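You operate a simulated robot arm through the tools that you are given. There is no shell and no other tool.

You run a simulated two-armed robot. Do the job below in one go: nothing can be reset, and whatever is moved stays where it is left.

## Task
Turn the oil on, refit and spin the fluted ring, wipe the smear.
Fine: grey knob by the oil glass to On first and left so; move it to the thin post by the tube tray, a quarter turn there; green rag, laid back. What is to be rubbed or washed off counts as gone when no trace of it is left.

The check looks at the end state, three seconds after you hand in, the way a careful person would. Anything else that was tipped, shoved, dropped, spilled or broken makes it a failure.

## Robot
Two 7-joint arms with fingered hands on one trunk that stands fixed in place. Base frame: the origin is at the foot of the trunk, x ahead of it, y to its left, z up; the work surface is at about z = 0.87. Readings come in m, degrees, newtons and seconds.
The left shoulder is at [0.04, 0.17, 1.171], the right one opposite. With the tool pointing down near the work surface each hand reaches from about 0.3 to 0.76 m from the base axis, measured 20 degrees to its own side. Payload 4 kg a hand.
The TCP of each hand is the grasp point between the finger pads, 0.026 m short of the fingertips. In the tool frame z runs along the fingers and y along their closing line. The gripper opens to 0.132 m. The gripper's body begins 0.073 m behind the TCP. The gripper is a hand of 4 fingers: y runs from the thumb to the fingers, the wrist lies at [0, 0, -0.224] in the tool frame, and closing takes about 1.5 s.
Orientation is that of the tool frame in the base frame, as [roll, pitch, yaw] about the fixed x, y, z axes, in that order (R = Rz(yaw) Ry(pitch) Rx(roll)). With the fingers straight down and closing along the base's y, the tool's x points along the base's -x, its y along +y and its z along -z.

## Interface
- The arms move only by the tool arm_command. It takes "left_plan", "right_plan" or both (then of equal length, played together; a hand with none holds still); each is a list of rows, each an object of numbers (a shift or turn left out is 0, a gripper value left out holds the last): "dx", "dy", "dz": the shift along the tool's x, y, z in cm; "ax", "ay", "az": the turn, a rotation vector about the tool's x, y, z in degrees. In form: [{"dx": .., "dy": .., "dz": .., "ax": .., "ay": .., "az": ..}, ...]. A call has 1 to 20 rows; each row shifts and turns the commanded pose from where the row before left it, along the tool's axes as they then stand. "left_jaw" and "right_jaw" are, for a hand that has rows, the finger opening in cm, from 0 to 13.2, set as the call begins (left out, the last holds). A row lasts 0.2 s, in which the tool goes at most 0.05 m and 8.6 degrees; a call with a longer step from one row to the next is refused whole, and so is a gripper value outside its range. A pose out of reach is approached as far as the arm can. The call stops where the force on the tool passes 40 N (or 10 N more than at its start, if that is more) or the arm is blocked; 0.2 s more then pass. The fingers move at their own pace (about 0.045 m/s each) and stop on an object; they squeeze with about 32 N. The grip force told is the motor's: it shows also when the fingers shut on nothing. Time passes only in rows, and 0.2 s behind the last, so rows that do not move let the fingers close. It gives the time, the measured TCP pose, the force on the tool (base axes), the opening and the grip force at its end, in the units of the frame above (readings bear some noise), with the torque about the TCP (base axes, N m) and any sound that the robot's microphone picked up.
- Cameras (640 x 400 px; columns grow to the right, rows downward): "scene" is now at [0.1215, 0.0425, 1.367]; the picture's right is [0.45, -0.89, -0.00], its down [-0.33, -0.17, -0.93] and it looks along [0.83, 0.42, -0.37] (base axes); focal length 253 px, centre (320, 200). "left" rides on the left gripper at [-0.068, 0.002, -0.097] in its tool frame; the picture's right is [-0.03, -1.00, 0.00], its down [0.82, -0.02, -0.58] and it looks along [0.58, -0.01, 0.82] (tool axes); focal length 270 px, centre (320, 200). "right" rides on the right gripper at [0.068, 0.002, -0.097] in its tool frame; the picture's right is [-0.03, 1.00, 0.00], its down [-0.82, -0.02, -0.58] and it looks along [-0.58, -0.01, 0.82] (tool axes); focal length 270 px, centre (320, 200).
- grab_frame(camera): a new picture of that camera. No time passes.
- slide_trunk(by): slides the trunk up (or, below 0, down) by that many m; the arms and the scene camera ride with it, the base frame stays. It gives what a move gives, with no picture.
- set_fingers(finger1, finger2, finger3, thumb_bend, hand): sets how far each is bent, from 0 (flat) to 1 (curled in); at 0.3 the hand is open as for a grip, at 0.7 the pads meet at the TCP. One left out holds its place. A second passes; each finger stops where it meets its share of the squeeze, and holds until it gets a number again. A gripper value or a shape takes the hand back. It gives what a move gives, with no picture; readings hold the bend of each and the force on the fingers (four entries, about 0 where the hand has none), thumb and palm.
- grasp_type(shape, hand): the hand has 4 fingers and takes this shape, open, in about a second: jaw (thumb against the fingers, like two jaws); tri (thumb and two fingers); tip (a fingertip pinch); poke (one finger out to press); point (the index stretched); flat (the hand flat); cup (the hand cupped); fist (a fist). The gripper value then closes the fingers along that shape, each until it touches; the sizes above hold for jaw. It gives what a move gives, with no picture.
- pan_tilt(pan, tilt): turns the head with the scene camera to pan (to the left, within 86 degrees either way) and tilt (down, from -29 to 69), counted from straight ahead of the robot. It gives what a move gives.
- point_at(camera, pixels): there is no depth. For up to 12 entries [column, row, z] of the newest picture of that camera ("zoom" is the newest enlarged one), the place [x, y] in the base frame at which the ray of that pixel passes the height z, good to about 0.003 m. No time passes.
- enlarge(camera, box): a new picture of the part [left, top, right, bottom] of that camera's present view, enlarged. No time passes.
- hand_in(): hands the job in; it is judged then, once.

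Leave the grippers open and the arms clear of the work at the hand-in unless told otherwise.

The tools are called after ">>>" by a JSON object that holds its "method" and its "body". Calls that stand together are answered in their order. arm_command: Moves the arms, as the interface text tells. Its arguments: {"type":"object","properties":{"left_plan":{"type":"array","items":{"type":"object","properties":{"dx":{"type":"number"},"dy":{"type":"number"},"dz":{"type":"number"},"ax":{"type":"number"},"ay":{"type":"number"},"az":{"type":"number"}}}},"left_jaw":{"type":"number"},"right_plan":{"type":"array","items":{"type":"object","properties":{"dx":{"type":"number"},"dy":{"type":"number"},"dz":{"type":"number"},"ax":{"type":"number"},"ay":{"type":"number"},"az":{"type":"number"}}}},"right_jaw":{"type":"number"}},"required":[]} The other tools are called the same way: slide_trunk (by) slides the trunk up or down; grasp_type (shape, hand) gives the hand a shape; set_fingers (finger1, finger2, finger3, thumb_bend, hand) moves the fingers one by one; pan_tilt (pan, tilt) turns the head that bears the scene camera; grab_frame (camera) takes a picture; point_at (camera, pixels) gives the place at which the rays of pixels pass given heights; enlarge (camera, box) takes an enlarged picture of a part of a camera's view; hand_in () hands the job in.

At the start:

```text
clock: 0.0
left_tool_pos: [0.4277, 0.4972, 1.2746]
left_tcp_rot: [-180.0, 0.0, 179.9]
left_wrist_force: [0.2, -0.1, 0.1]
left_moment: [-0.03, -0.01, -0.03]
left_gripper_width: 0.1317
left_gripper_force: 0.0
left_shape: jaw
left_bend: [0.3, 0.3, 0.3, 0.3]
left_finger forces: [0.1, 0.0, 0.0, 0.0, 0.0, 0.0]
right_tool_pos: [0.5326, -0.0188, 1.2477]
right_tcp_rot: [-179.9, 0.0, -179.9]
right_wrist_force: [0.3, -0.9, -0.7]
right_moment: [0.03, 0.03, -0.02]
right_gripper_width: 0.1319
right_gripper_force: 0.0
right_shape: jaw
right_bend: [0.3, 0.3, 0.3, 0.3]
right_finger forces: [0.0, 0.0, 0.0, 0.0, 0.0, 0.1]
trunk travel left (down, up): [-0.4, 0.355]
head pan, tilt: [26.9, 21.9]
```

scene: 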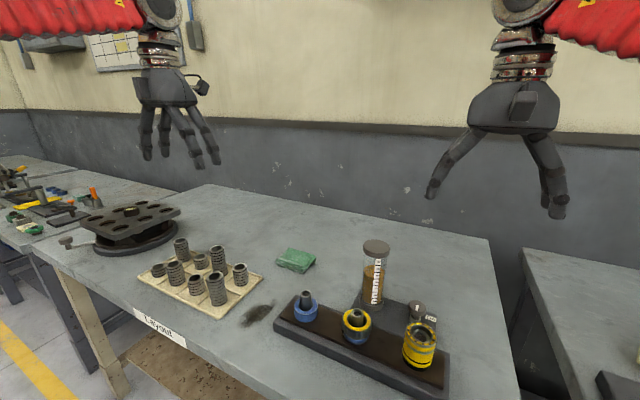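
right: 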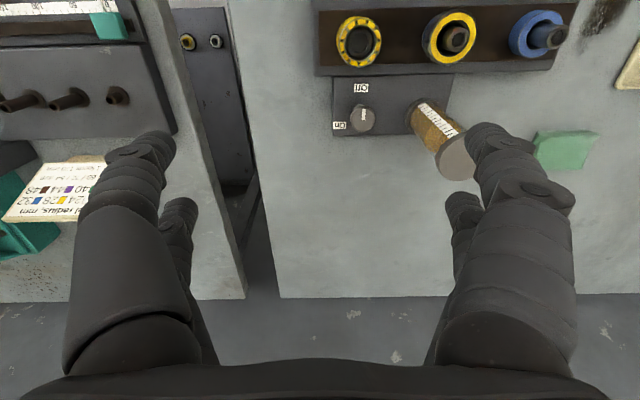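
left: 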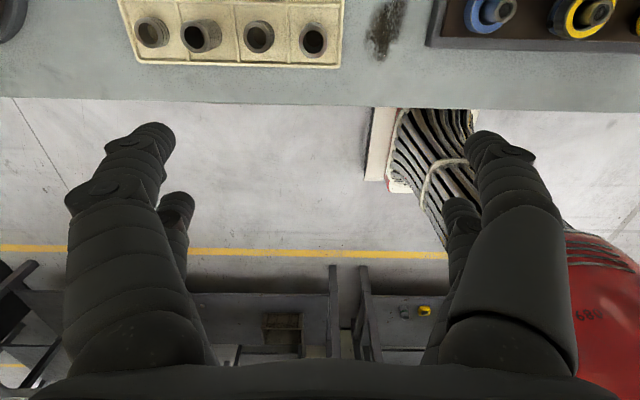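

I see a bench with a dark rail holding three posts with rings (blue, yellow, and a tall yellow one), an oil glass with a grey knob, a tube tray, a green rag and a dark smear. I'll enlarge the rail and the rag area first.

>>> {"method": "enlarge", "body": {"camera": "scene", "box": [260, 220, 460, 400]}}

>>> {"method": "enlarge", "body": {"camera": "right", "box": [300, 0, 640, 200]}}

>>> {"method": "enlarge", "body": {"camera": "scene", "box": [50, 180, 290, 360]}}

```text
2.22 times, centred on (360, 310) of scene
```

zoom: 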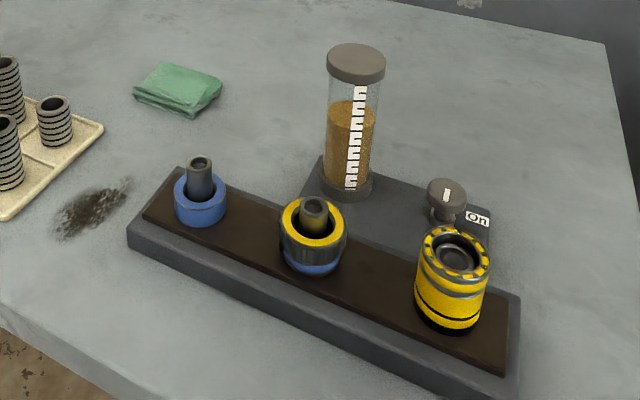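

```text
1.88 times, centred on (470, 100) of right
```

zoom: 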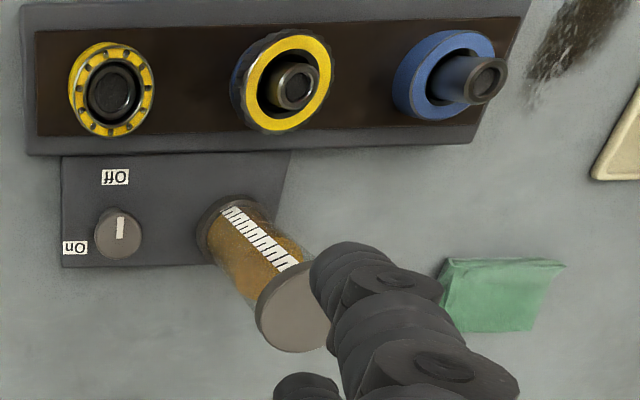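

```text
2.22 times, centred on (170, 270) of scene
```

zoom: 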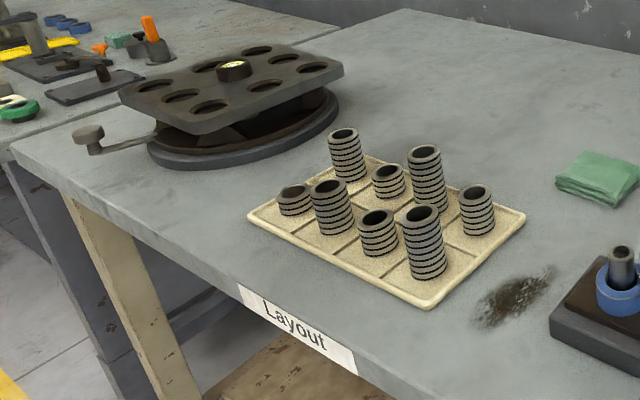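

The middle post carries a yellow-topped ring with a dark, perhaps fluted side; the right one is a tall yellow stack. I'll enlarge each more to tell which is fluted, and look at the knob's mark and the smear.

>>> {"method": "enlarge", "body": {"camera": "scene", "box": [325, 290, 445, 375]}}

>>> {"method": "enlarge", "body": {"camera": "scene", "box": [280, 275, 380, 350]}}

>>> {"method": "enlarge", "body": {"camera": "right", "box": [320, 0, 480, 150]}}

>>> {"method": "enlarge", "body": {"camera": "right", "box": [400, 0, 600, 110]}}

```text
4.71 times, centred on (385, 332) of scene
```

zoom: 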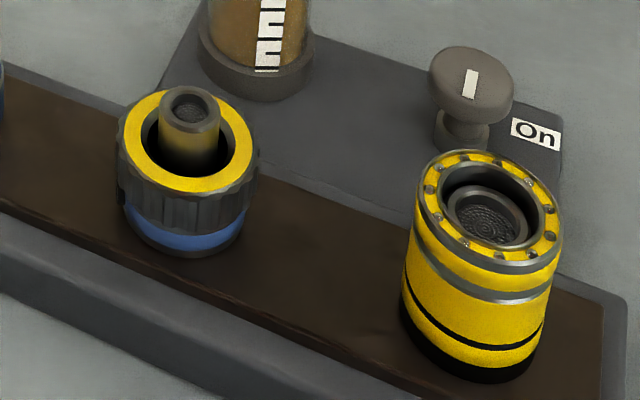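

```text
5.33 times, centred on (330, 312) of scene
```

zoom: 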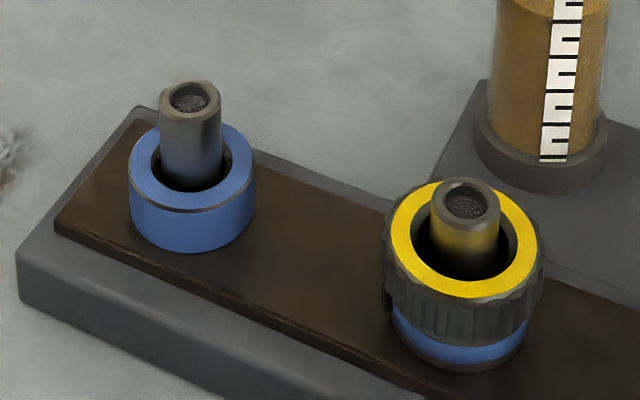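

```text
2.67 times, centred on (400, 75) of right
```

zoom: 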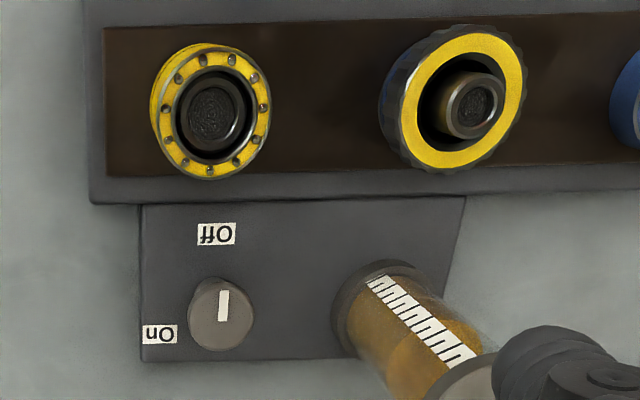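

```text
3.20 times, centred on (500, 55) of right
```

zoom: 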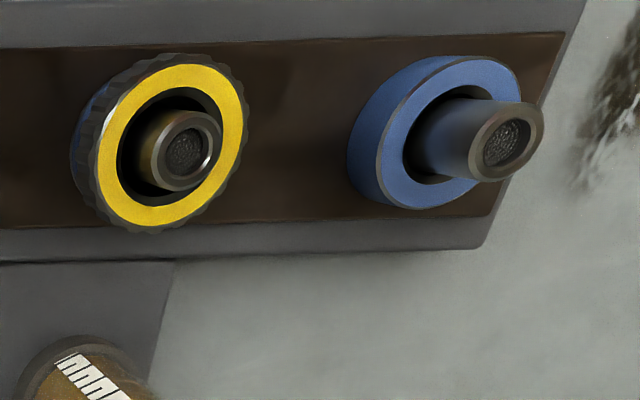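

The middle post's ring has a fluted dark rim with a yellow face, sitting on a blue collar; the left post, next to the tube tray, has just a blue collar. The knob's white line points to Off (towards the robot); On lies toward -y. I'll measure places from the scene picture: knob, posts, rag, smear, tray.

>>> {"method": "point_at", "body": {"camera": "scene", "pixels": [[417, 308, 0.92], [417, 322, 0.88], [354, 318, 0.93], [306, 297, 0.93], [306, 315, 0.89], [421, 337, 0.93], [296, 260, 0.875], [257, 315, 0.87], [275, 326, 0.87], [447, 395, 0.87], [300, 290, 0.88], [376, 245, 1.0]]}}

>>> {"method": "point_at", "body": {"camera": "right", "pixels": [[363, 120, 0.92], [360, 88, 0.88], [339, 125, 0.88], [359, 41, 0.93], [456, 38, 0.93], [556, 36, 0.93], [420, 112, 0.88], [565, 150, 0.875], [332, 72, 0.87], [580, 5, 0.87], [605, 12, 0.87], [450, 80, 0.87]]}}

```text
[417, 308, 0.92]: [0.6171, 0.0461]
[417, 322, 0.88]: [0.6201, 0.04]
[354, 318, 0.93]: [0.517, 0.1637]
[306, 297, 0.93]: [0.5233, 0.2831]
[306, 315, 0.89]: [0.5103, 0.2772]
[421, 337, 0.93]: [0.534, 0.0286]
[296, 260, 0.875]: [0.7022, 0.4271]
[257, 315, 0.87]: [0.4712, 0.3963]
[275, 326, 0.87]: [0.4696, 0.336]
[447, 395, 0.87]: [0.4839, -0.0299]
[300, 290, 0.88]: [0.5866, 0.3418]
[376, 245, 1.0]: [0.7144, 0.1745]
```

```text
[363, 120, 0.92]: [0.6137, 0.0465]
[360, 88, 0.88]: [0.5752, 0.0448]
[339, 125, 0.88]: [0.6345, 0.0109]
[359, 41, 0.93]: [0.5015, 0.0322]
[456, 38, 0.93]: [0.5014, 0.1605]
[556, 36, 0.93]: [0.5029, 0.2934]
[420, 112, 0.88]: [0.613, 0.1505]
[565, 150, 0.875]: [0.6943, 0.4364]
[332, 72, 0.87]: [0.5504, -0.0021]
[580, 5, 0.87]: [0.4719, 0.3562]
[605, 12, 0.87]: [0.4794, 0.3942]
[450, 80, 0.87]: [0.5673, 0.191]
```

Positions so far: knob about (0.615, 0.046), ring post about (0.50, 0.155), target post about (0.51, 0.285), rag about (0.70, 0.43), smear about (0.47, 0.37). I'll look at both hands closely to learn how the fingers stand.

>>> {"method": "enlarge", "body": {"camera": "scene", "box": [400, 20, 620, 230]}}

>>> {"method": "enlarge", "body": {"camera": "scene", "box": [100, 20, 250, 190]}}

>>> {"method": "enlarge", "body": {"camera": "scene", "box": [340, 220, 460, 340]}}

```text
1.90 times, centred on (510, 125) of scene
```

zoom: 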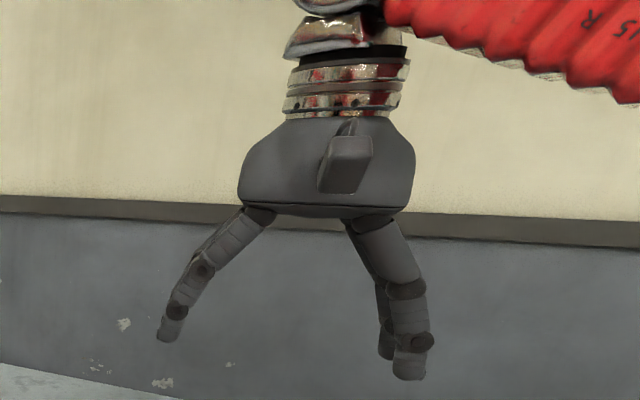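

```text
2.35 times, centred on (175, 105) of scene
```

zoom: 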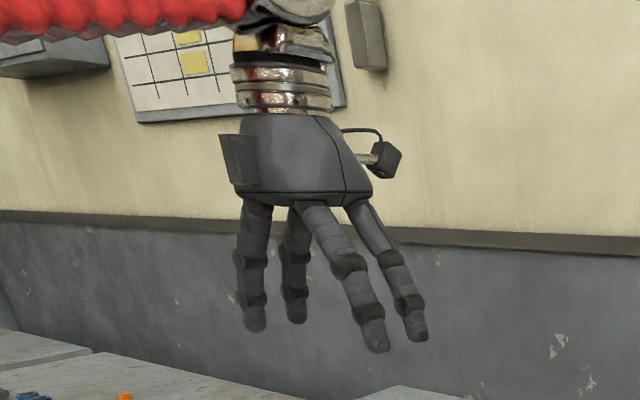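

```text
3.33 times, centred on (400, 280) of scene
```

zoom: 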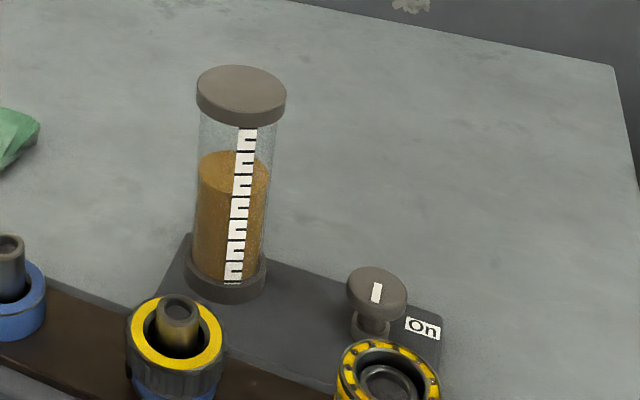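

Each hand in jaw shape has two digits on either side. The knob has a cap roughly 4 cm wide with its top near z 0.925. I'll move the right hand to above the knob at about (0.613, 0.046, 1.06), narrowing its opening to 8 cm.

>>> {"method": "arm_command", "body": {"right_plan": [{"dx": -1.6, "dy": 1.3, "dz": 3.75}, {"dx": -1.6, "dy": 1.3, "dz": 3.75}, {"dx": -1.6, "dy": 1.3, "dz": 3.75}, {"dx": -1.6, "dy": 1.3, "dz": 3.75}, {"dx": -1.6, "dy": 1.3, "dz": 3.75}, {}, {}], "right_jaw": 8}}

>>> {"method": "grab_frame", "body": {"camera": "right"}}

>>> {"method": "grab_frame", "body": {"camera": "scene"}}

```text
clock: 1.6
left_tool_pos: [0.4277, 0.4977, 1.2765]
left_tcp_rot: [179.9, -0.1, -179.9]
left_wrist_force: [0.1, -0.3, 0.4]
left_moment: [0.0, 0.03, -0.02]
left_gripper_width: 0.132
left_gripper_force: 0.1
left_shape: jaw
left_bend: [0.3, 0.3, 0.3, 0.3]
left_finger forces: [0.1, 0.0, 0.0, 0.1, 0.0, 0.0]
right_tool_pos: [0.61, 0.0449, 1.0621]
right_tcp_rot: [-180.0, -0.1, -180.0]
right_wrist_force: [-0.7, -0.8, -0.5]
right_moment: [0.0, 0.02, 0.0]
right_gripper_width: 0.0807
right_gripper_force: 0.2
right_shape: jaw
right_bend: [0.71, 0.71, 0.71, 0.7]
right_finger forces: [0.0, 0.1, 0.0, 0.0, 0.0, 0.1]
trunk travel left (down, up): [-0.4, 0.355]
head pan, tilt: [26.9, 21.9]
```

```text
taken
```

right: 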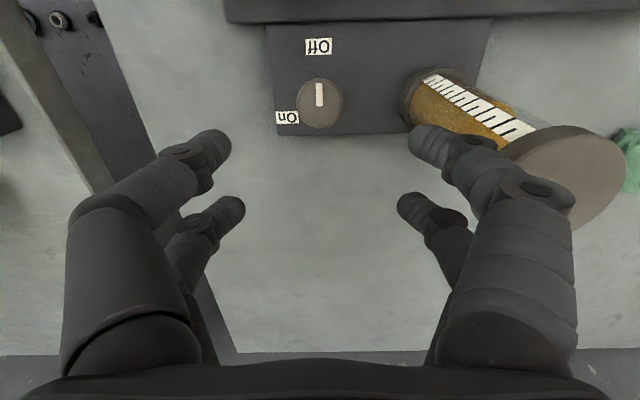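

```text
taken
```

scene: 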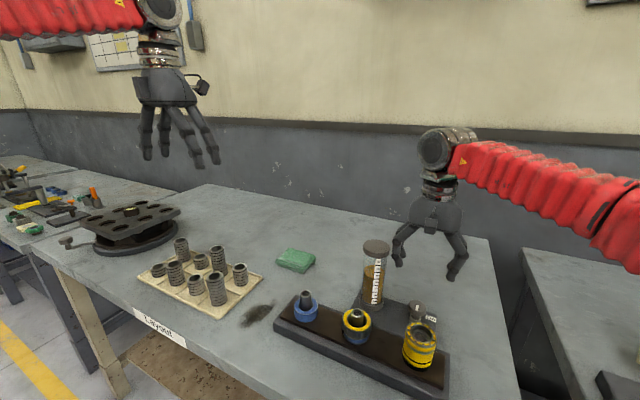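

In the right picture the knob's cap is centred at about (320, 104), with the white mark pointing up toward "Off". I'll get the places of the knob, labels and glass from this picture.

>>> {"method": "point_at", "body": {"camera": "right", "pixels": [[320, 104, 0.925], [297, 104, 0.925], [343, 104, 0.925], [320, 82, 0.925], [320, 127, 0.925], [318, 46, 0.885], [287, 117, 0.885], [565, 178, 1.02], [430, 100, 0.885], [272, 30, 0.885], [276, 135, 0.885], [480, 80, 0.885]]}}

>>> {"method": "enlarge", "body": {"camera": "right", "box": [260, 20, 440, 150]}}

>>> {"method": "enlarge", "body": {"camera": "scene", "box": [360, 200, 480, 370]}}

```text
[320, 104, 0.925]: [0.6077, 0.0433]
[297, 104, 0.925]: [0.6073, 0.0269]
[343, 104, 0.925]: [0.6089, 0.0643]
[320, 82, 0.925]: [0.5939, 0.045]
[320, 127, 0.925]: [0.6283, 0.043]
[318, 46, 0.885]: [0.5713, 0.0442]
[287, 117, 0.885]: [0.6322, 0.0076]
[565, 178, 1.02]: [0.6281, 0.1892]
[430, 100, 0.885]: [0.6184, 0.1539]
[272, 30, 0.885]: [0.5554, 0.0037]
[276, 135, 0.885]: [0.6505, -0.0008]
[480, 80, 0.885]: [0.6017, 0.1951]
```

```text
3.08 times, centred on (350, 85) of right
```

zoom: 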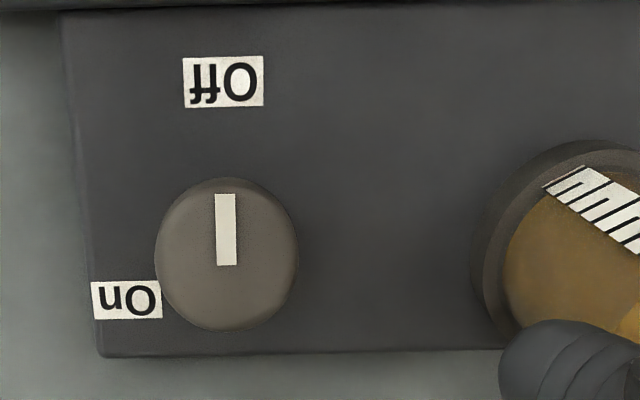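

```text
2.35 times, centred on (420, 285) of scene
```

zoom: 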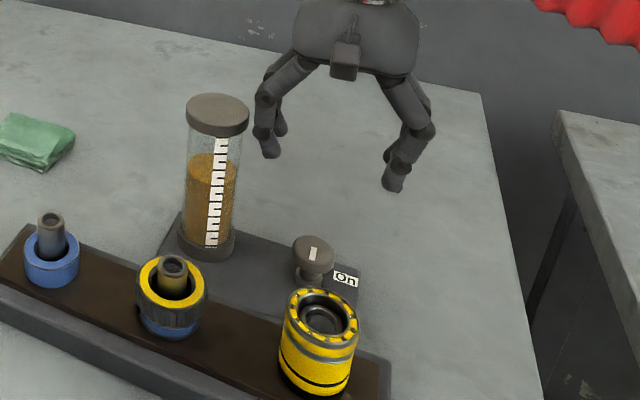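

The knob axis is near (0.61, 0.045). "Off" is straight toward the robot, and "On" seems to be at roughly -60° rather than exactly -y. I'll check the stem foot (414, 320) and the On label (431, 318) in the scene picture.

>>> {"method": "point_at", "body": {"camera": "scene", "pixels": [[414.5, 319, 0.885], [430.6, 318.2, 0.885], [417, 305, 0.925], [376, 250, 1.02], [376, 247, 1.0]]}}

>>> {"method": "enlarge", "body": {"camera": "scene", "box": [390, 290, 450, 330]}}

```text
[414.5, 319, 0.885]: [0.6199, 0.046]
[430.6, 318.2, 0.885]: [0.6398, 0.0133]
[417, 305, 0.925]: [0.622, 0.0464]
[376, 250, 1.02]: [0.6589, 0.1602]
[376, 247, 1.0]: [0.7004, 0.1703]
```

```text
10.00 times, centred on (420, 310) of scene
```

zoom: 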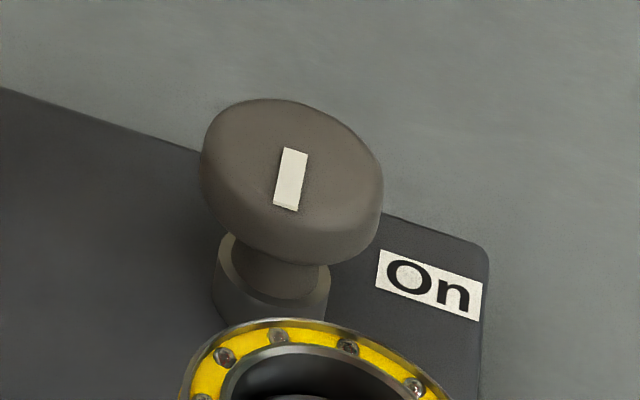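

The cap is about 4.2 cm wide, its top at z about 0.93, plate at about 0.89; On is about 120° counterclockwise (from above) from Off. I'll pre-turn the right hand 60° clockwise (tool +z) above the knob so the whole turn stays within the wrist's range.

>>> {"method": "arm_command", "body": {"right_plan": [{"az": 8.5}, {"az": 8.5}, {"az": 8.5}, {"az": 8.5}, {"az": 8.5}, {"az": 8.5}, {"az": 8.5}, {}], "right_jaw": 7}}

>>> {"method": "grab_frame", "body": {"camera": "right"}}

>>> {"method": "grab_frame", "body": {"camera": "scene"}}

```text
clock: 3.4
left_tool_pos: [0.4275, 0.4968, 1.2763]
left_tcp_rot: [-179.9, 0.0, -180.0]
left_wrist_force: [0.4, -0.5, 0.9]
left_moment: [0.01, -0.02, -0.01]
left_gripper_width: 0.1317
left_gripper_force: 0.1
left_shape: jaw
left_bend: [0.3, 0.3, 0.3, 0.3]
left_finger forces: [0.0, 0.0, 0.0, 0.0, 0.1, 0.0]
right_tool_pos: [0.615, 0.045, 1.0619]
right_tcp_rot: [-179.9, -0.3, 132.2]
right_wrist_force: [-0.4, 0.7, 0.6]
right_moment: [0.01, -0.01, -0.05]
right_gripper_width: 0.0701
right_gripper_force: 0.1
right_shape: jaw
right_bend: [0.72, 0.72, 0.72, 0.7]
right_finger forces: [0.1, 0.0, 0.0, 0.1, 0.0, 0.1]
right hand out of reach, approached as far as the arm can: row 6, 7
trunk travel left (down, up): [-0.4, 0.355]
head pan, tilt: [26.9, 21.9]
```

```text
taken
```

right: 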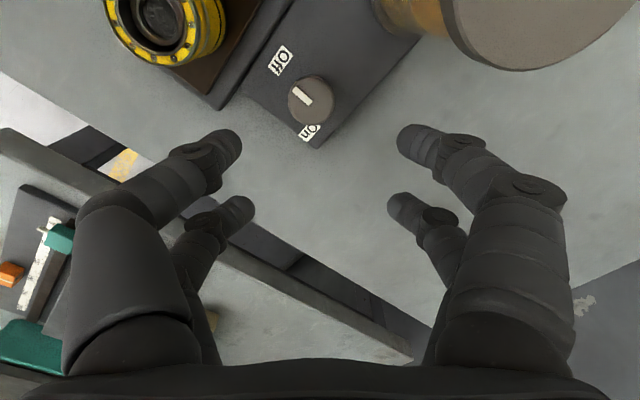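

```text
taken
```

scene: 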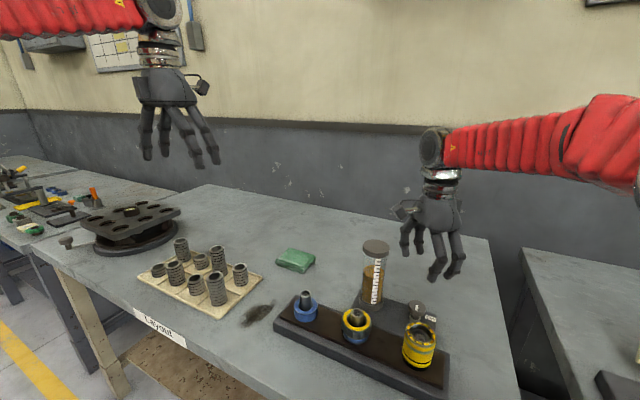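

The wrist stops at about +48°. I'll turn back about 20° and read where the commanded pose stands.

>>> {"method": "arm_command", "body": {"right_plan": [{"az": -8.5}, {"az": -8.5}, {"az": -2.5}, {}]}}

```text
clock: 4.4
left_tool_pos: [0.4277, 0.4968, 1.2766]
left_tcp_rot: [180.0, -0.1, 179.9]
left_wrist_force: [-0.4, 0.3, 0.0]
left_moment: [0.02, -0.02, 0.04]
left_gripper_width: 0.1319
left_gripper_force: 0.1
left_shape: jaw
left_bend: [0.3, 0.3, 0.3, 0.3]
left_finger forces: [0.0, 0.0, 0.0, 0.1, 0.1, 0.0]
right_tool_pos: [0.6127, 0.0465, 1.0625]
right_tcp_rot: [-179.9, -0.4, 151.8]
right_wrist_force: [0.1, -0.4, 0.0]
right_moment: [0.03, 0.03, 0.0]
right_gripper_width: 0.0702
right_gripper_force: 0.1
right_shape: jaw
right_bend: [0.72, 0.72, 0.72, 0.7]
right_finger forces: [0.0, 0.1, 0.0, 0.1, 0.0, 0.0]
trunk travel left (down, up): [-0.4, 0.355]
head pan, tilt: [26.9, 21.9]
```

The commanded pose follows the real one (now yaw 152, i.e. +28°). I'll test the other way in free air: turn -108°, to about yaw -100, to see whether the wrist reaches there.

>>> {"method": "arm_command", "body": {"right_plan": [{"az": -8.5}, {"az": -8.5}, {"az": -8.5}, {"az": -8.5}, {"az": -8.5}, {"az": -8.5}, {"az": -8.5}, {"az": -8.5}, {"az": -8.5}, {"az": -8.5}, {"az": -8.5}, {"az": -8.5}, {"az": -6}, {}]}}

>>> {"method": "grab_frame", "body": {"camera": "right"}}

>>> {"method": "grab_frame", "body": {"camera": "scene"}}

```text
clock: 7.4
left_tool_pos: [0.4286, 0.4981, 1.2757]
left_tcp_rot: [180.0, 0.0, -180.0]
left_wrist_force: [-0.1, 0.1, -0.1]
left_moment: [-0.02, 0.01, -0.01]
left_gripper_width: 0.132
left_gripper_force: 0.0
left_shape: jaw
left_bend: [0.3, 0.3, 0.3, 0.3]
left_finger forces: [0.0, 0.0, 0.0, 0.0, 0.1, 0.0]
right_tool_pos: [0.6134, 0.0447, 1.0609]
right_tcp_rot: [179.7, 0.0, -100.1]
right_wrist_force: [-0.2, 0.3, -0.9]
right_moment: [0.01, 0.0, 0.04]
right_gripper_width: 0.0701
right_gripper_force: 0.1
right_shape: jaw
right_bend: [0.72, 0.72, 0.72, 0.7]
right_finger forces: [0.0, 0.0, 0.0, 0.0, 0.0, 0.1]
trunk travel left (down, up): [-0.4, 0.355]
head pan, tilt: [26.9, 21.9]
```

```text
taken
```

right: 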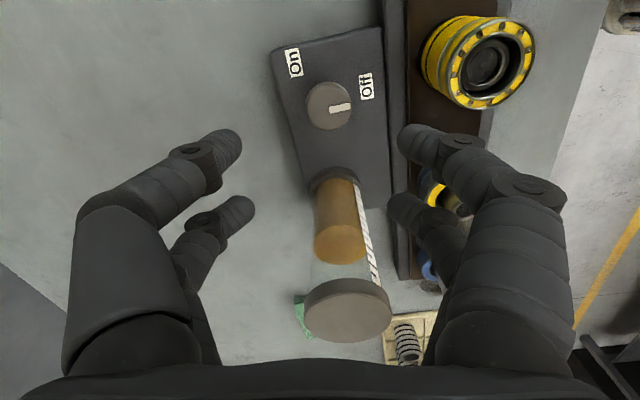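

```text
taken
```

scene: 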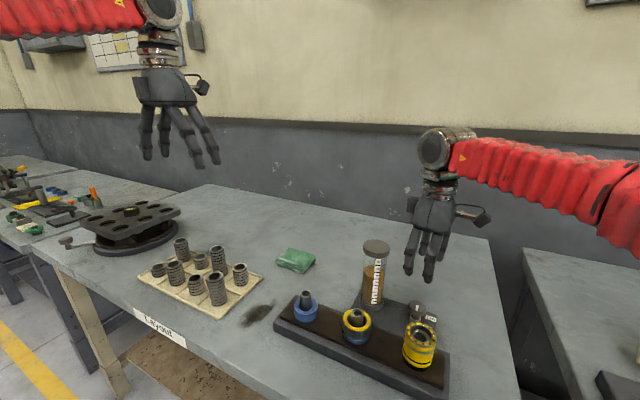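

The turn to yaw -100 works. This view looks along +y; knob cap at (330, 105), Off label (366, 86), On label (294, 62). I'll get their places again from this different angle.

>>> {"method": "point_at", "body": {"camera": "right", "pixels": [[330, 105, 0.93], [307, 105, 0.93], [352, 105, 0.93], [330, 82, 0.93], [330, 128, 0.93], [366, 86, 0.89], [294, 62, 0.89], [479, 65, 0.95], [322, 185, 0.89], [347, 312, 1.03]]}}

>>> {"method": "enlarge", "body": {"camera": "right", "box": [270, 20, 400, 200]}}

```text
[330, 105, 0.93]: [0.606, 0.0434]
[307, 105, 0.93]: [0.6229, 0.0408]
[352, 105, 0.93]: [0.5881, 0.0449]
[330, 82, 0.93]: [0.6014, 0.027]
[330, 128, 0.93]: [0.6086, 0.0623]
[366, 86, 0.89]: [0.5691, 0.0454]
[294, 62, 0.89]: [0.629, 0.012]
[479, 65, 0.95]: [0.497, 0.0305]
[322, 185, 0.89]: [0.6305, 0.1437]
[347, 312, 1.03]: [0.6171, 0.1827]
```

```text
2.22 times, centred on (335, 110) of right
```

zoom: 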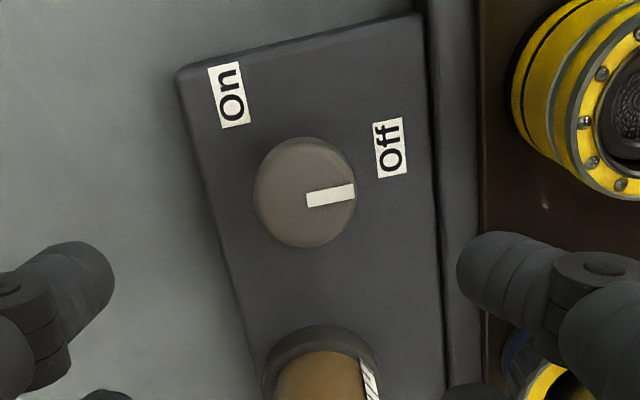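

Knob axis is about (0.606, 0.044); Off is at 180° and On at about -57° from it, so about 120° of counterclockwise turning. I'll turn the hand back to yaw 140 to start the grip there.

>>> {"method": "arm_command", "body": {"right_plan": [{"az": 8.55}, {"az": 8.55}, {"az": 8.55}, {"az": 8.55}, {"az": 8.55}, {"az": 8.55}, {"az": 8.55}, {"az": 8.55}, {"az": 8.55}, {"az": 8.55}, {"az": 8.55}, {"az": 8.55}, {"az": 8.55}, {"az": 8.55}, {}]}}

```text
clock: 10.6
left_tool_pos: [0.4308, 0.496, 1.2742]
left_tcp_rot: [179.8, -0.2, 180.0]
left_wrist_force: [0.1, -0.2, 0.4]
left_moment: [-0.03, 0.04, -0.02]
left_gripper_width: 0.132
left_gripper_force: 0.1
left_shape: jaw
left_bend: [0.3, 0.3, 0.3, 0.3]
left_finger forces: [0.0, 0.0, 0.0, 0.0, 0.1, 0.1]
right_tool_pos: [0.6166, 0.0443, 1.0576]
right_tcp_rot: [-179.9, -0.4, 139.9]
right_wrist_force: [0.0, -0.3, -0.2]
right_moment: [0.01, 0.04, 0.0]
right_gripper_width: 0.07
right_gripper_force: 0.1
right_shape: jaw
right_bend: [0.72, 0.72, 0.72, 0.7]
right_finger forces: [0.0, 0.1, 0.0, 0.0, 0.1, 0.1]
trunk travel left (down, up): [-0.4, 0.355]
head pan, tilt: [26.9, 21.9]
```

I'll shift 1.06 cm towards -x and come down to z about 0.975 to check alignment through the right camera.

>>> {"method": "arm_command", "body": {"right_plan": [{"dx": 0.81, "dy": -0.68}, {"dz": 3}, {"dz": 3}, {"dz": 2.3}, {}]}}

>>> {"method": "grab_frame", "body": {"camera": "right"}}

>>> {"method": "enlarge", "body": {"camera": "scene", "box": [340, 200, 500, 370]}}

```text
clock: 11.8
left_tool_pos: [0.4271, 0.4979, 1.2765]
left_tcp_rot: [-179.9, 0.0, 180.0]
left_wrist_force: [-0.2, 0.0, 0.4]
left_moment: [0.02, -0.05, -0.01]
left_gripper_width: 0.1322
left_gripper_force: 0.0
left_shape: jaw
left_bend: [0.3, 0.3, 0.3, 0.3]
left_finger forces: [0.0, 0.0, 0.0, 0.0, 0.0, 0.0]
right_tool_pos: [0.6002, 0.0437, 0.9792]
right_tcp_rot: [-180.0, -0.3, 140.0]
right_wrist_force: [0.3, -0.2, -0.8]
right_moment: [-0.01, 0.0, 0.01]
right_gripper_width: 0.07
right_gripper_force: 0.0
right_shape: jaw
right_bend: [0.72, 0.72, 0.72, 0.7]
right_finger forces: [0.0, 0.0, 0.0, 0.0, 0.0, 0.0]
trunk travel left (down, up): [-0.4, 0.355]
head pan, tilt: [26.9, 21.9]
```

```text
taken
```

right: 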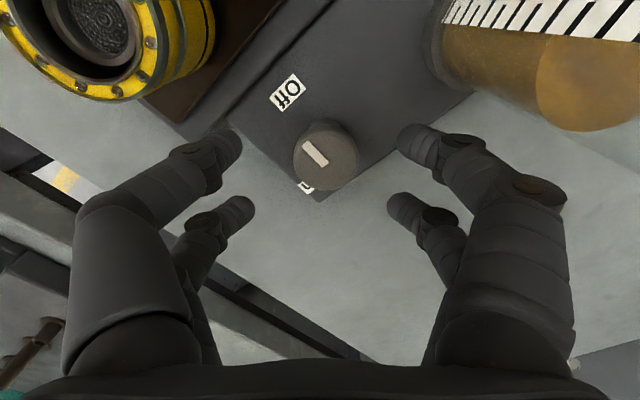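

```text
2.35 times, centred on (420, 285) of scene
```

zoom: 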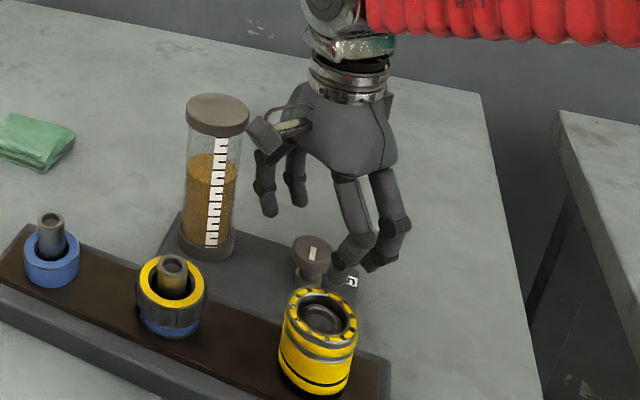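

The knob cap appears at (326, 155) where (320, 151) is expected, so the hand is aligned within about 3 mm. I'll correct by 3 mm and go down to z about 0.933 so the fingertips stay clear of the plate.

>>> {"method": "arm_command", "body": {"right_plan": [{"dx": -0.3, "dy": 0.3, "dz": 1.5}, {"dz": 1.5}, {"dz": 1.5}, {}]}}

>>> {"method": "grab_frame", "body": {"camera": "right"}}

>>> {"method": "enlarge", "body": {"camera": "scene", "box": [380, 250, 480, 350]}}

```text
clock: 12.8
left_tool_pos: [0.4276, 0.4967, 1.2758]
left_tcp_rot: [180.0, 0.0, 179.9]
left_wrist_force: [0.4, 1.5, -0.4]
left_moment: [0.01, -0.04, -0.01]
left_gripper_width: 0.1315
left_gripper_force: 0.0
left_shape: jaw
left_bend: [0.3, 0.3, 0.3, 0.3]
left_finger forces: [0.0, 0.1, 0.0, 0.0, 0.0, 0.0]
right_tool_pos: [0.605, 0.0459, 0.9351]
right_tcp_rot: [-179.9, -0.2, 140.1]
right_wrist_force: [-0.7, 0.0, 0.4]
right_moment: [0.01, 0.0, -0.04]
right_gripper_width: 0.0699
right_gripper_force: 0.0
right_shape: jaw
right_bend: [0.72, 0.72, 0.72, 0.7]
right_finger forces: [0.0, 0.0, 0.1, 0.0, 0.1, 0.1]
trunk travel left (down, up): [-0.4, 0.355]
head pan, tilt: [26.9, 21.9]
```

```text
taken
```

right: 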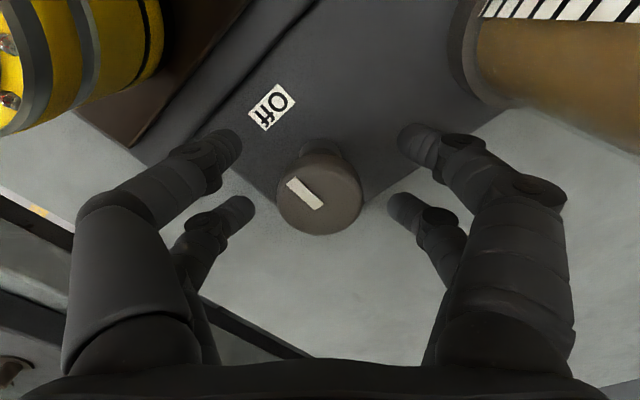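

```text
4.00 times, centred on (430, 300) of scene
```

zoom: 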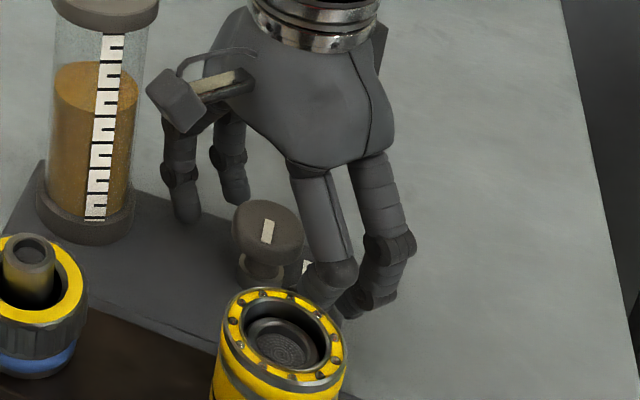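

The knob sits right at the TCP in the picture (319, 195). I'll close the fingers on its cap, waiting about 1.6 s.

>>> {"method": "arm_command", "body": {"right_plan": [{}, {}, {}, {}, {}, {}, {}, {}], "right_jaw": 2}}

>>> {"method": "grab_frame", "body": {"camera": "right"}}

>>> {"method": "enlarge", "body": {"camera": "scene", "box": [380, 250, 480, 350]}}

```text
clock: 14.6
left_tool_pos: [0.4277, 0.4978, 1.2743]
left_tcp_rot: [-179.9, 0.1, 180.0]
left_wrist_force: [-1.3, 1.0, -0.5]
left_moment: [0.0, -0.01, -0.02]
left_gripper_width: 0.132
left_gripper_force: 0.0
left_shape: jaw
left_bend: [0.3, 0.3, 0.3, 0.3]
left_finger forces: [0.1, 0.1, 0.0, 0.0, 0.0, 0.2]
right_tool_pos: [0.6052, 0.0456, 0.9344]
right_tcp_rot: [-179.9, -0.2, 140.2]
right_wrist_force: [-0.7, -0.4, 0.2]
right_moment: [-0.04, -0.02, 0.02]
right_gripper_width: 0.0203
right_gripper_force: 0.0
right_shape: jaw
right_bend: [0.73, 0.73, 0.73, 0.7]
right_finger forces: [0.1, 0.0, 0.0, 0.1, 0.0, 0.0]
trunk travel left (down, up): [-0.4, 0.355]
head pan, tilt: [26.9, 21.9]
```

```text
taken
```

right: 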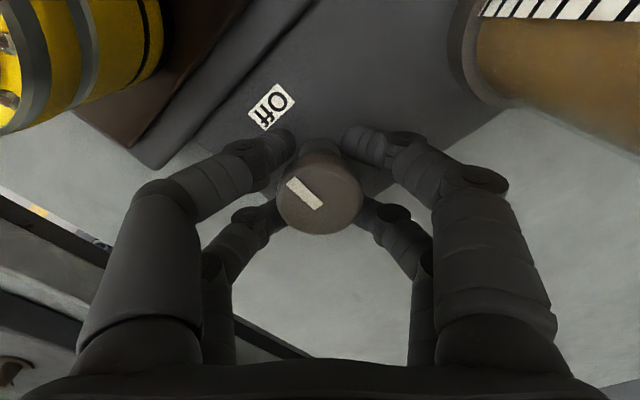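

```text
4.00 times, centred on (430, 300) of scene
```

zoom: 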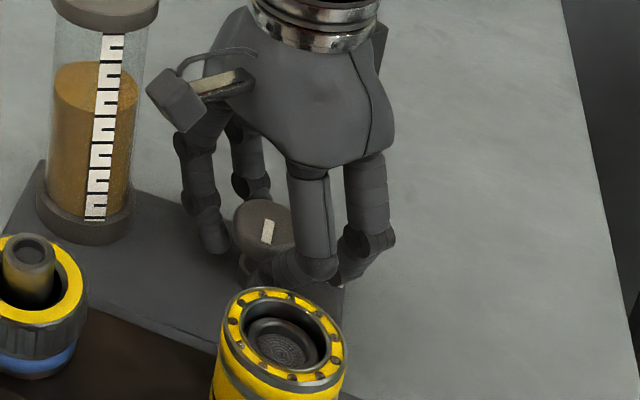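

The fingers shut to 2 cm without force: the fingertips slid under the cap beside the stem. I'll open back to 6 cm, raise 1.3 cm and close at cap height instead.

>>> {"method": "arm_command", "body": {"right_plan": [{}, {}, {}, {}, {}], "right_jaw": 6.5}}

>>> {"method": "arm_command", "body": {"right_plan": [{"dz": -0.7}, {"dz": -0.6}, {}]}}

>>> {"method": "arm_command", "body": {"right_plan": [{}, {}, {}, {}, {}, {}, {}], "right_jaw": 2}}

>>> {"method": "grab_frame", "body": {"camera": "right"}}

>>> {"method": "enlarge", "body": {"camera": "scene", "box": [380, 250, 480, 350]}}

```text
clock: 15.8
left_tool_pos: [0.4271, 0.4967, 1.2753]
left_tcp_rot: [-180.0, 0.0, 180.0]
left_wrist_force: [0.0, -0.9, -0.1]
left_moment: [-0.01, -0.02, -0.03]
left_gripper_width: 0.1319
left_gripper_force: 0.0
left_shape: jaw
left_bend: [0.3, 0.3, 0.3, 0.3]
left_finger forces: [0.0, 0.1, 0.1, 0.0, 0.0, 0.0]
right_tool_pos: [0.6048, 0.0455, 0.9341]
right_tcp_rot: [-179.9, -0.3, 140.1]
right_wrist_force: [-0.3, -0.5, 1.0]
right_moment: [-0.01, 0.0, -0.02]
right_gripper_width: 0.0643
right_gripper_force: 0.0
right_shape: jaw
right_bend: [0.73, 0.73, 0.73, 0.7]
right_finger forces: [0.0, 0.0, 0.1, 0.0, 0.0, 0.0]
trunk travel left (down, up): [-0.4, 0.355]
head pan, tilt: [26.9, 21.9]
```

```text
clock: 16.6
left_tool_pos: [0.4278, 0.4963, 1.2752]
left_tcp_rot: [180.0, -0.1, -180.0]
left_wrist_force: [-0.2, -0.3, 0.3]
left_moment: [0.0, -0.04, -0.01]
left_gripper_width: 0.1317
left_gripper_force: 0.0
left_shape: jaw
left_bend: [0.3, 0.3, 0.3, 0.3]
left_finger forces: [0.0, 0.0, 0.0, 0.0, 0.0, 0.0]
right_tool_pos: [0.6057, 0.0448, 0.9461]
right_tcp_rot: [-179.9, -0.3, 140.1]
right_wrist_force: [0.9, -0.8, -0.2]
right_moment: [0.01, -0.02, -0.03]
right_gripper_width: 0.0642
right_gripper_force: 0.1
right_shape: jaw
right_bend: [0.73, 0.73, 0.73, 0.7]
right_finger forces: [0.0, 0.0, 0.0, 0.0, 0.1, 0.0]
trunk travel left (down, up): [-0.4, 0.355]
head pan, tilt: [26.9, 21.9]
```

```text
clock: 18.2
left_tool_pos: [0.4269, 0.4967, 1.2754]
left_tcp_rot: [-180.0, 0.0, -179.9]
left_wrist_force: [-0.4, 0.4, 0.5]
left_moment: [0.02, 0.0, 0.03]
left_gripper_width: 0.1319
left_gripper_force: 0.0
left_shape: jaw
left_bend: [0.3, 0.3, 0.3, 0.3]
left_finger forces: [0.0, 0.1, 0.0, 0.1, 0.0, 0.1]
right_tool_pos: [0.6047, 0.0453, 0.9474]
right_tcp_rot: [-179.8, -0.4, 140.1]
right_wrist_force: [-0.6, 0.0, 0.1]
right_moment: [0.01, -0.04, 0.01]
right_gripper_width: 0.0207
right_gripper_force: 0.1
right_shape: jaw
right_bend: [0.73, 0.72, 0.72, 0.7]
right_finger forces: [0.2, 0.5, 0.6, 0.0, 0.3, 0.1]
trunk travel left (down, up): [-0.4, 0.355]
head pan, tilt: [26.9, 21.9]
```

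```text
taken
```

right: 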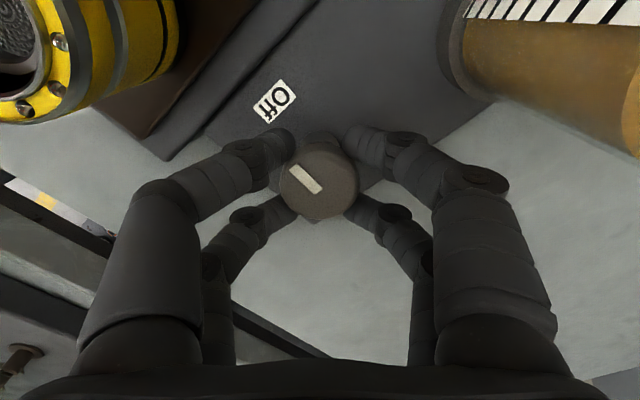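

```text
4.00 times, centred on (430, 300) of scene
```

zoom: 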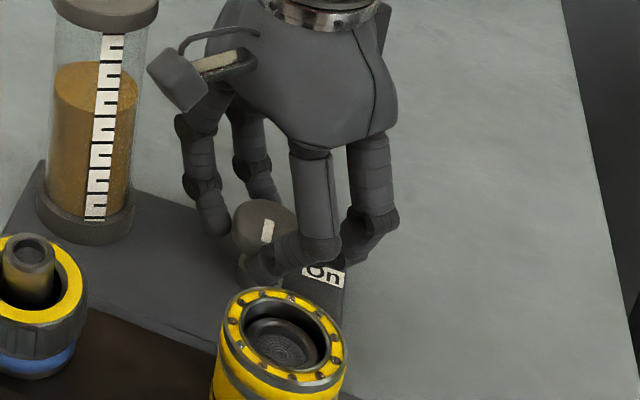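

Light touches only (0.5 N). I'll keep closing toward 0 to see where the fingers meet the knob.

>>> {"method": "arm_command", "body": {"right_plan": [{}, {}, {}, {}], "right_jaw": 0}}

>>> {"method": "grab_frame", "body": {"camera": "right"}}

>>> {"method": "enlarge", "body": {"camera": "scene", "box": [380, 250, 480, 350]}}

```text
clock: 19.2
left_tool_pos: [0.4281, 0.497, 1.2755]
left_tcp_rot: [-180.0, -0.1, -179.9]
left_wrist_force: [-0.4, 0.1, -0.4]
left_moment: [-0.04, -0.03, 0.02]
left_gripper_width: 0.1319
left_gripper_force: 0.2
left_shape: jaw
left_bend: [0.3, 0.3, 0.3, 0.3]
left_finger forces: [0.0, 0.0, 0.0, 0.1, 0.0, 0.1]
right_tool_pos: [0.6052, 0.0465, 0.9467]
right_tcp_rot: [-179.8, -0.3, 140.2]
right_wrist_force: [1.7, 0.3, -2.5]
right_moment: [0.0, -0.05, 0.02]
right_gripper_width: 0.0128
right_gripper_force: 32.4
right_shape: jaw
right_bend: [0.72, 0.72, 0.72, 0.71]
right_finger forces: [32.7, 32.0, 28.6, 0.0, 25.3, 0.0]
trunk travel left (down, up): [-0.4, 0.355]
head pan, tilt: [26.9, 21.9]
```

```text
taken
```

right: 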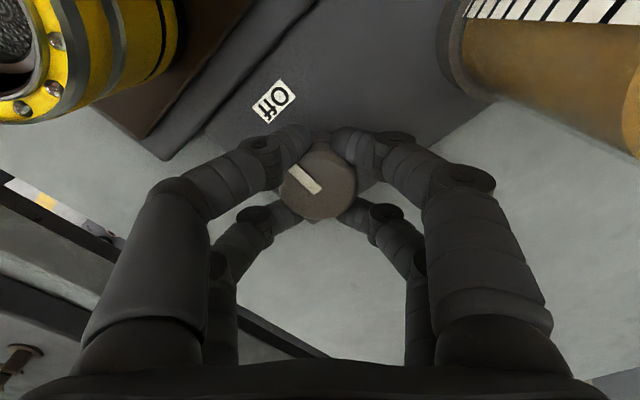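

```text
4.00 times, centred on (430, 300) of scene
```

zoom: 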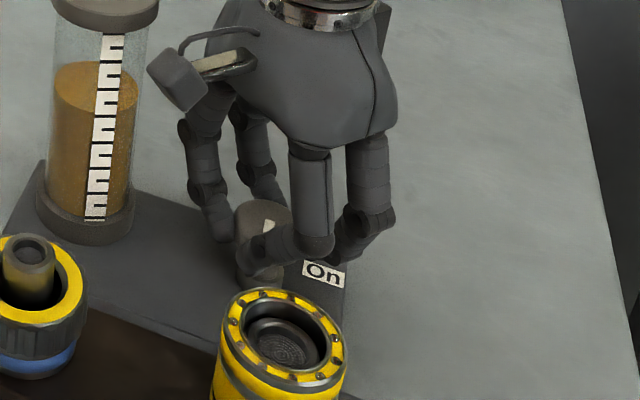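

Now it's gripped (32 N, all four digits). I'll turn the tool -34° first (counterclockwise from above) and check that the knob follows.

>>> {"method": "arm_command", "body": {"right_plan": [{"az": -6}, {"az": -7}, {"az": -7}, {"az": -7}, {"az": -7}, {}]}}

>>> {"method": "grab_frame", "body": {"camera": "right"}}

>>> {"method": "enlarge", "body": {"camera": "scene", "box": [340, 220, 480, 350]}}

```text
clock: 20.6
left_tool_pos: [0.427, 0.4974, 1.2755]
left_tcp_rot: [-180.0, 0.0, -180.0]
left_wrist_force: [0.2, 1.0, -0.4]
left_moment: [-0.01, 0.0, 0.01]
left_gripper_width: 0.1318
left_gripper_force: 0.0
left_shape: jaw
left_bend: [0.3, 0.3, 0.3, 0.3]
left_finger forces: [0.0, 0.0, 0.0, 0.0, 0.0, 0.1]
right_tool_pos: [0.6043, 0.0452, 0.9469]
right_tcp_rot: [179.9, -0.3, 174.1]
right_wrist_force: [-6.1, -2.2, 2.1]
right_moment: [-0.1, 0.09, 0.0]
right_gripper_width: 0.0123
right_gripper_force: 31.7
right_shape: jaw
right_bend: [0.72, 0.72, 0.72, 0.71]
right_finger forces: [34.3, 30.5, 29.3, 0.1, 28.0, 0.1]
trunk travel left (down, up): [-0.4, 0.355]
head pan, tilt: [26.9, 21.9]
```

```text
taken
```

right: 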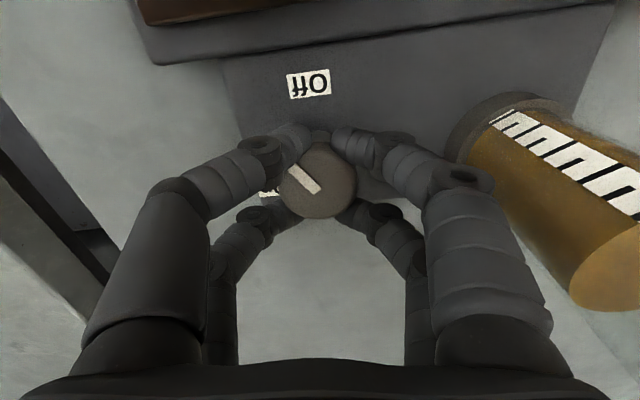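

```text
3.08 times, centred on (410, 285) of scene
```

zoom: 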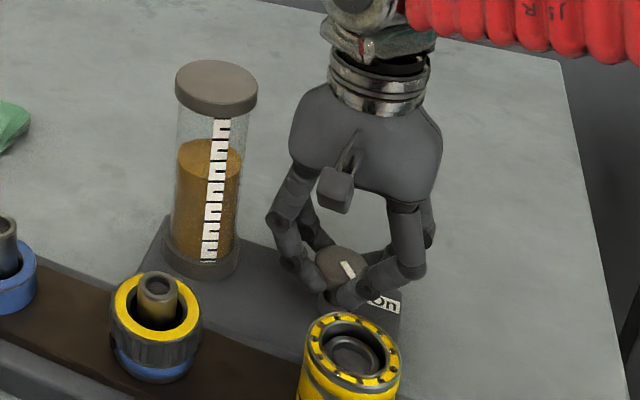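

The knob follows: the mark stays fixed in the hand's view while "Off" swung away. I'll turn -64° more and check.

>>> {"method": "arm_command", "body": {"right_plan": [{"az": -8}, {"az": -8}, {"az": -8}, {"az": -8}, {"az": -8}, {"az": -8}, {"az": -8}, {"az": -8}, {}]}}

>>> {"method": "grab_frame", "body": {"camera": "right"}}

>>> {"method": "enlarge", "body": {"camera": "scene", "box": [340, 220, 480, 350]}}

```text
clock: 22.6
left_tool_pos: [0.4261, 0.4966, 1.2768]
left_tcp_rot: [180.0, 0.0, 180.0]
left_wrist_force: [-0.5, 0.1, -0.3]
left_moment: [-0.02, -0.01, 0.04]
left_gripper_width: 0.1322
left_gripper_force: 0.0
left_shape: jaw
left_bend: [0.3, 0.3, 0.3, 0.3]
left_finger forces: [0.0, 0.0, 0.0, 0.0, 0.0, 0.0]
right_tool_pos: [0.6058, 0.0462, 0.946]
right_tcp_rot: [179.6, -0.1, -121.8]
right_wrist_force: [-13.7, -1.7, -5.4]
right_moment: [-0.03, 0.26, -0.27]
right_gripper_width: 0.0102
right_gripper_force: 32.1
right_shape: jaw
right_bend: [0.72, 0.72, 0.73, 0.71]
right_finger forces: [38.4, 32.6, 26.0, 0.1, 32.7, 0.0]
trunk travel left (down, up): [-0.4, 0.355]
head pan, tilt: [26.9, 21.9]
```

```text
taken
```

right: 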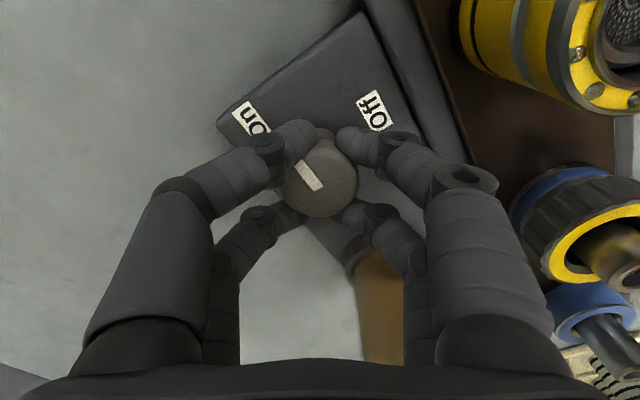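

```text
3.08 times, centred on (410, 285) of scene
```

zoom: 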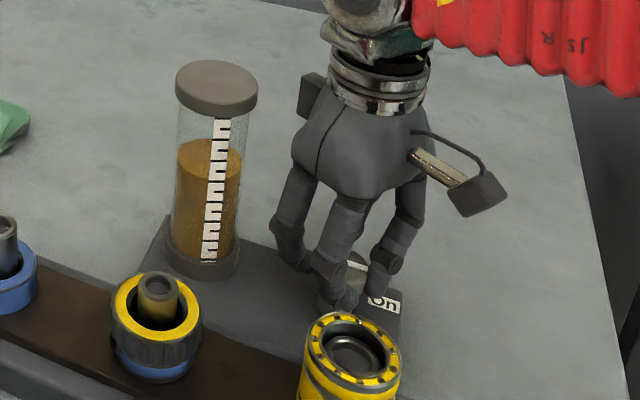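

The hand has turned 98° so far; the wrist now feels a moment of -0.27 Nm and 13 N sideways. I'll zoom into the hand's view to compare the mark with the On label.

>>> {"method": "enlarge", "body": {"camera": "right", "box": [210, 70, 430, 240]}}

>>> {"method": "enlarge", "body": {"camera": "scene", "box": [390, 280, 450, 330]}}

```text
2.35 times, centred on (320, 155) of right
```

zoom: 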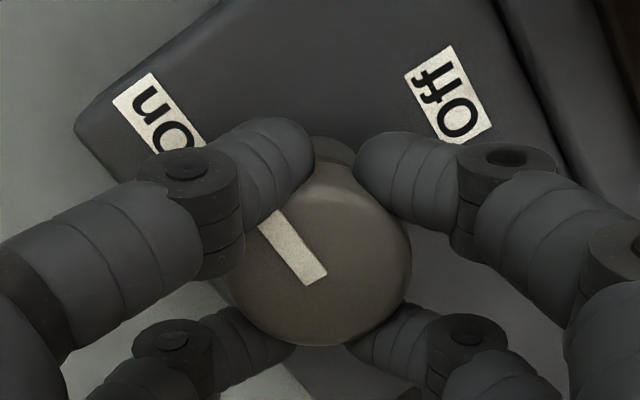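

```text
8.00 times, centred on (420, 305) of scene
```

zoom: 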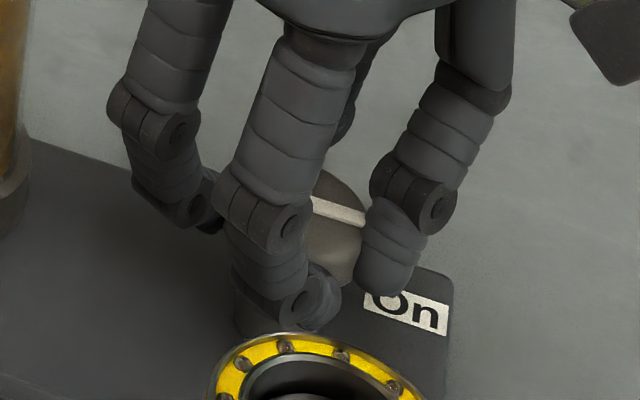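

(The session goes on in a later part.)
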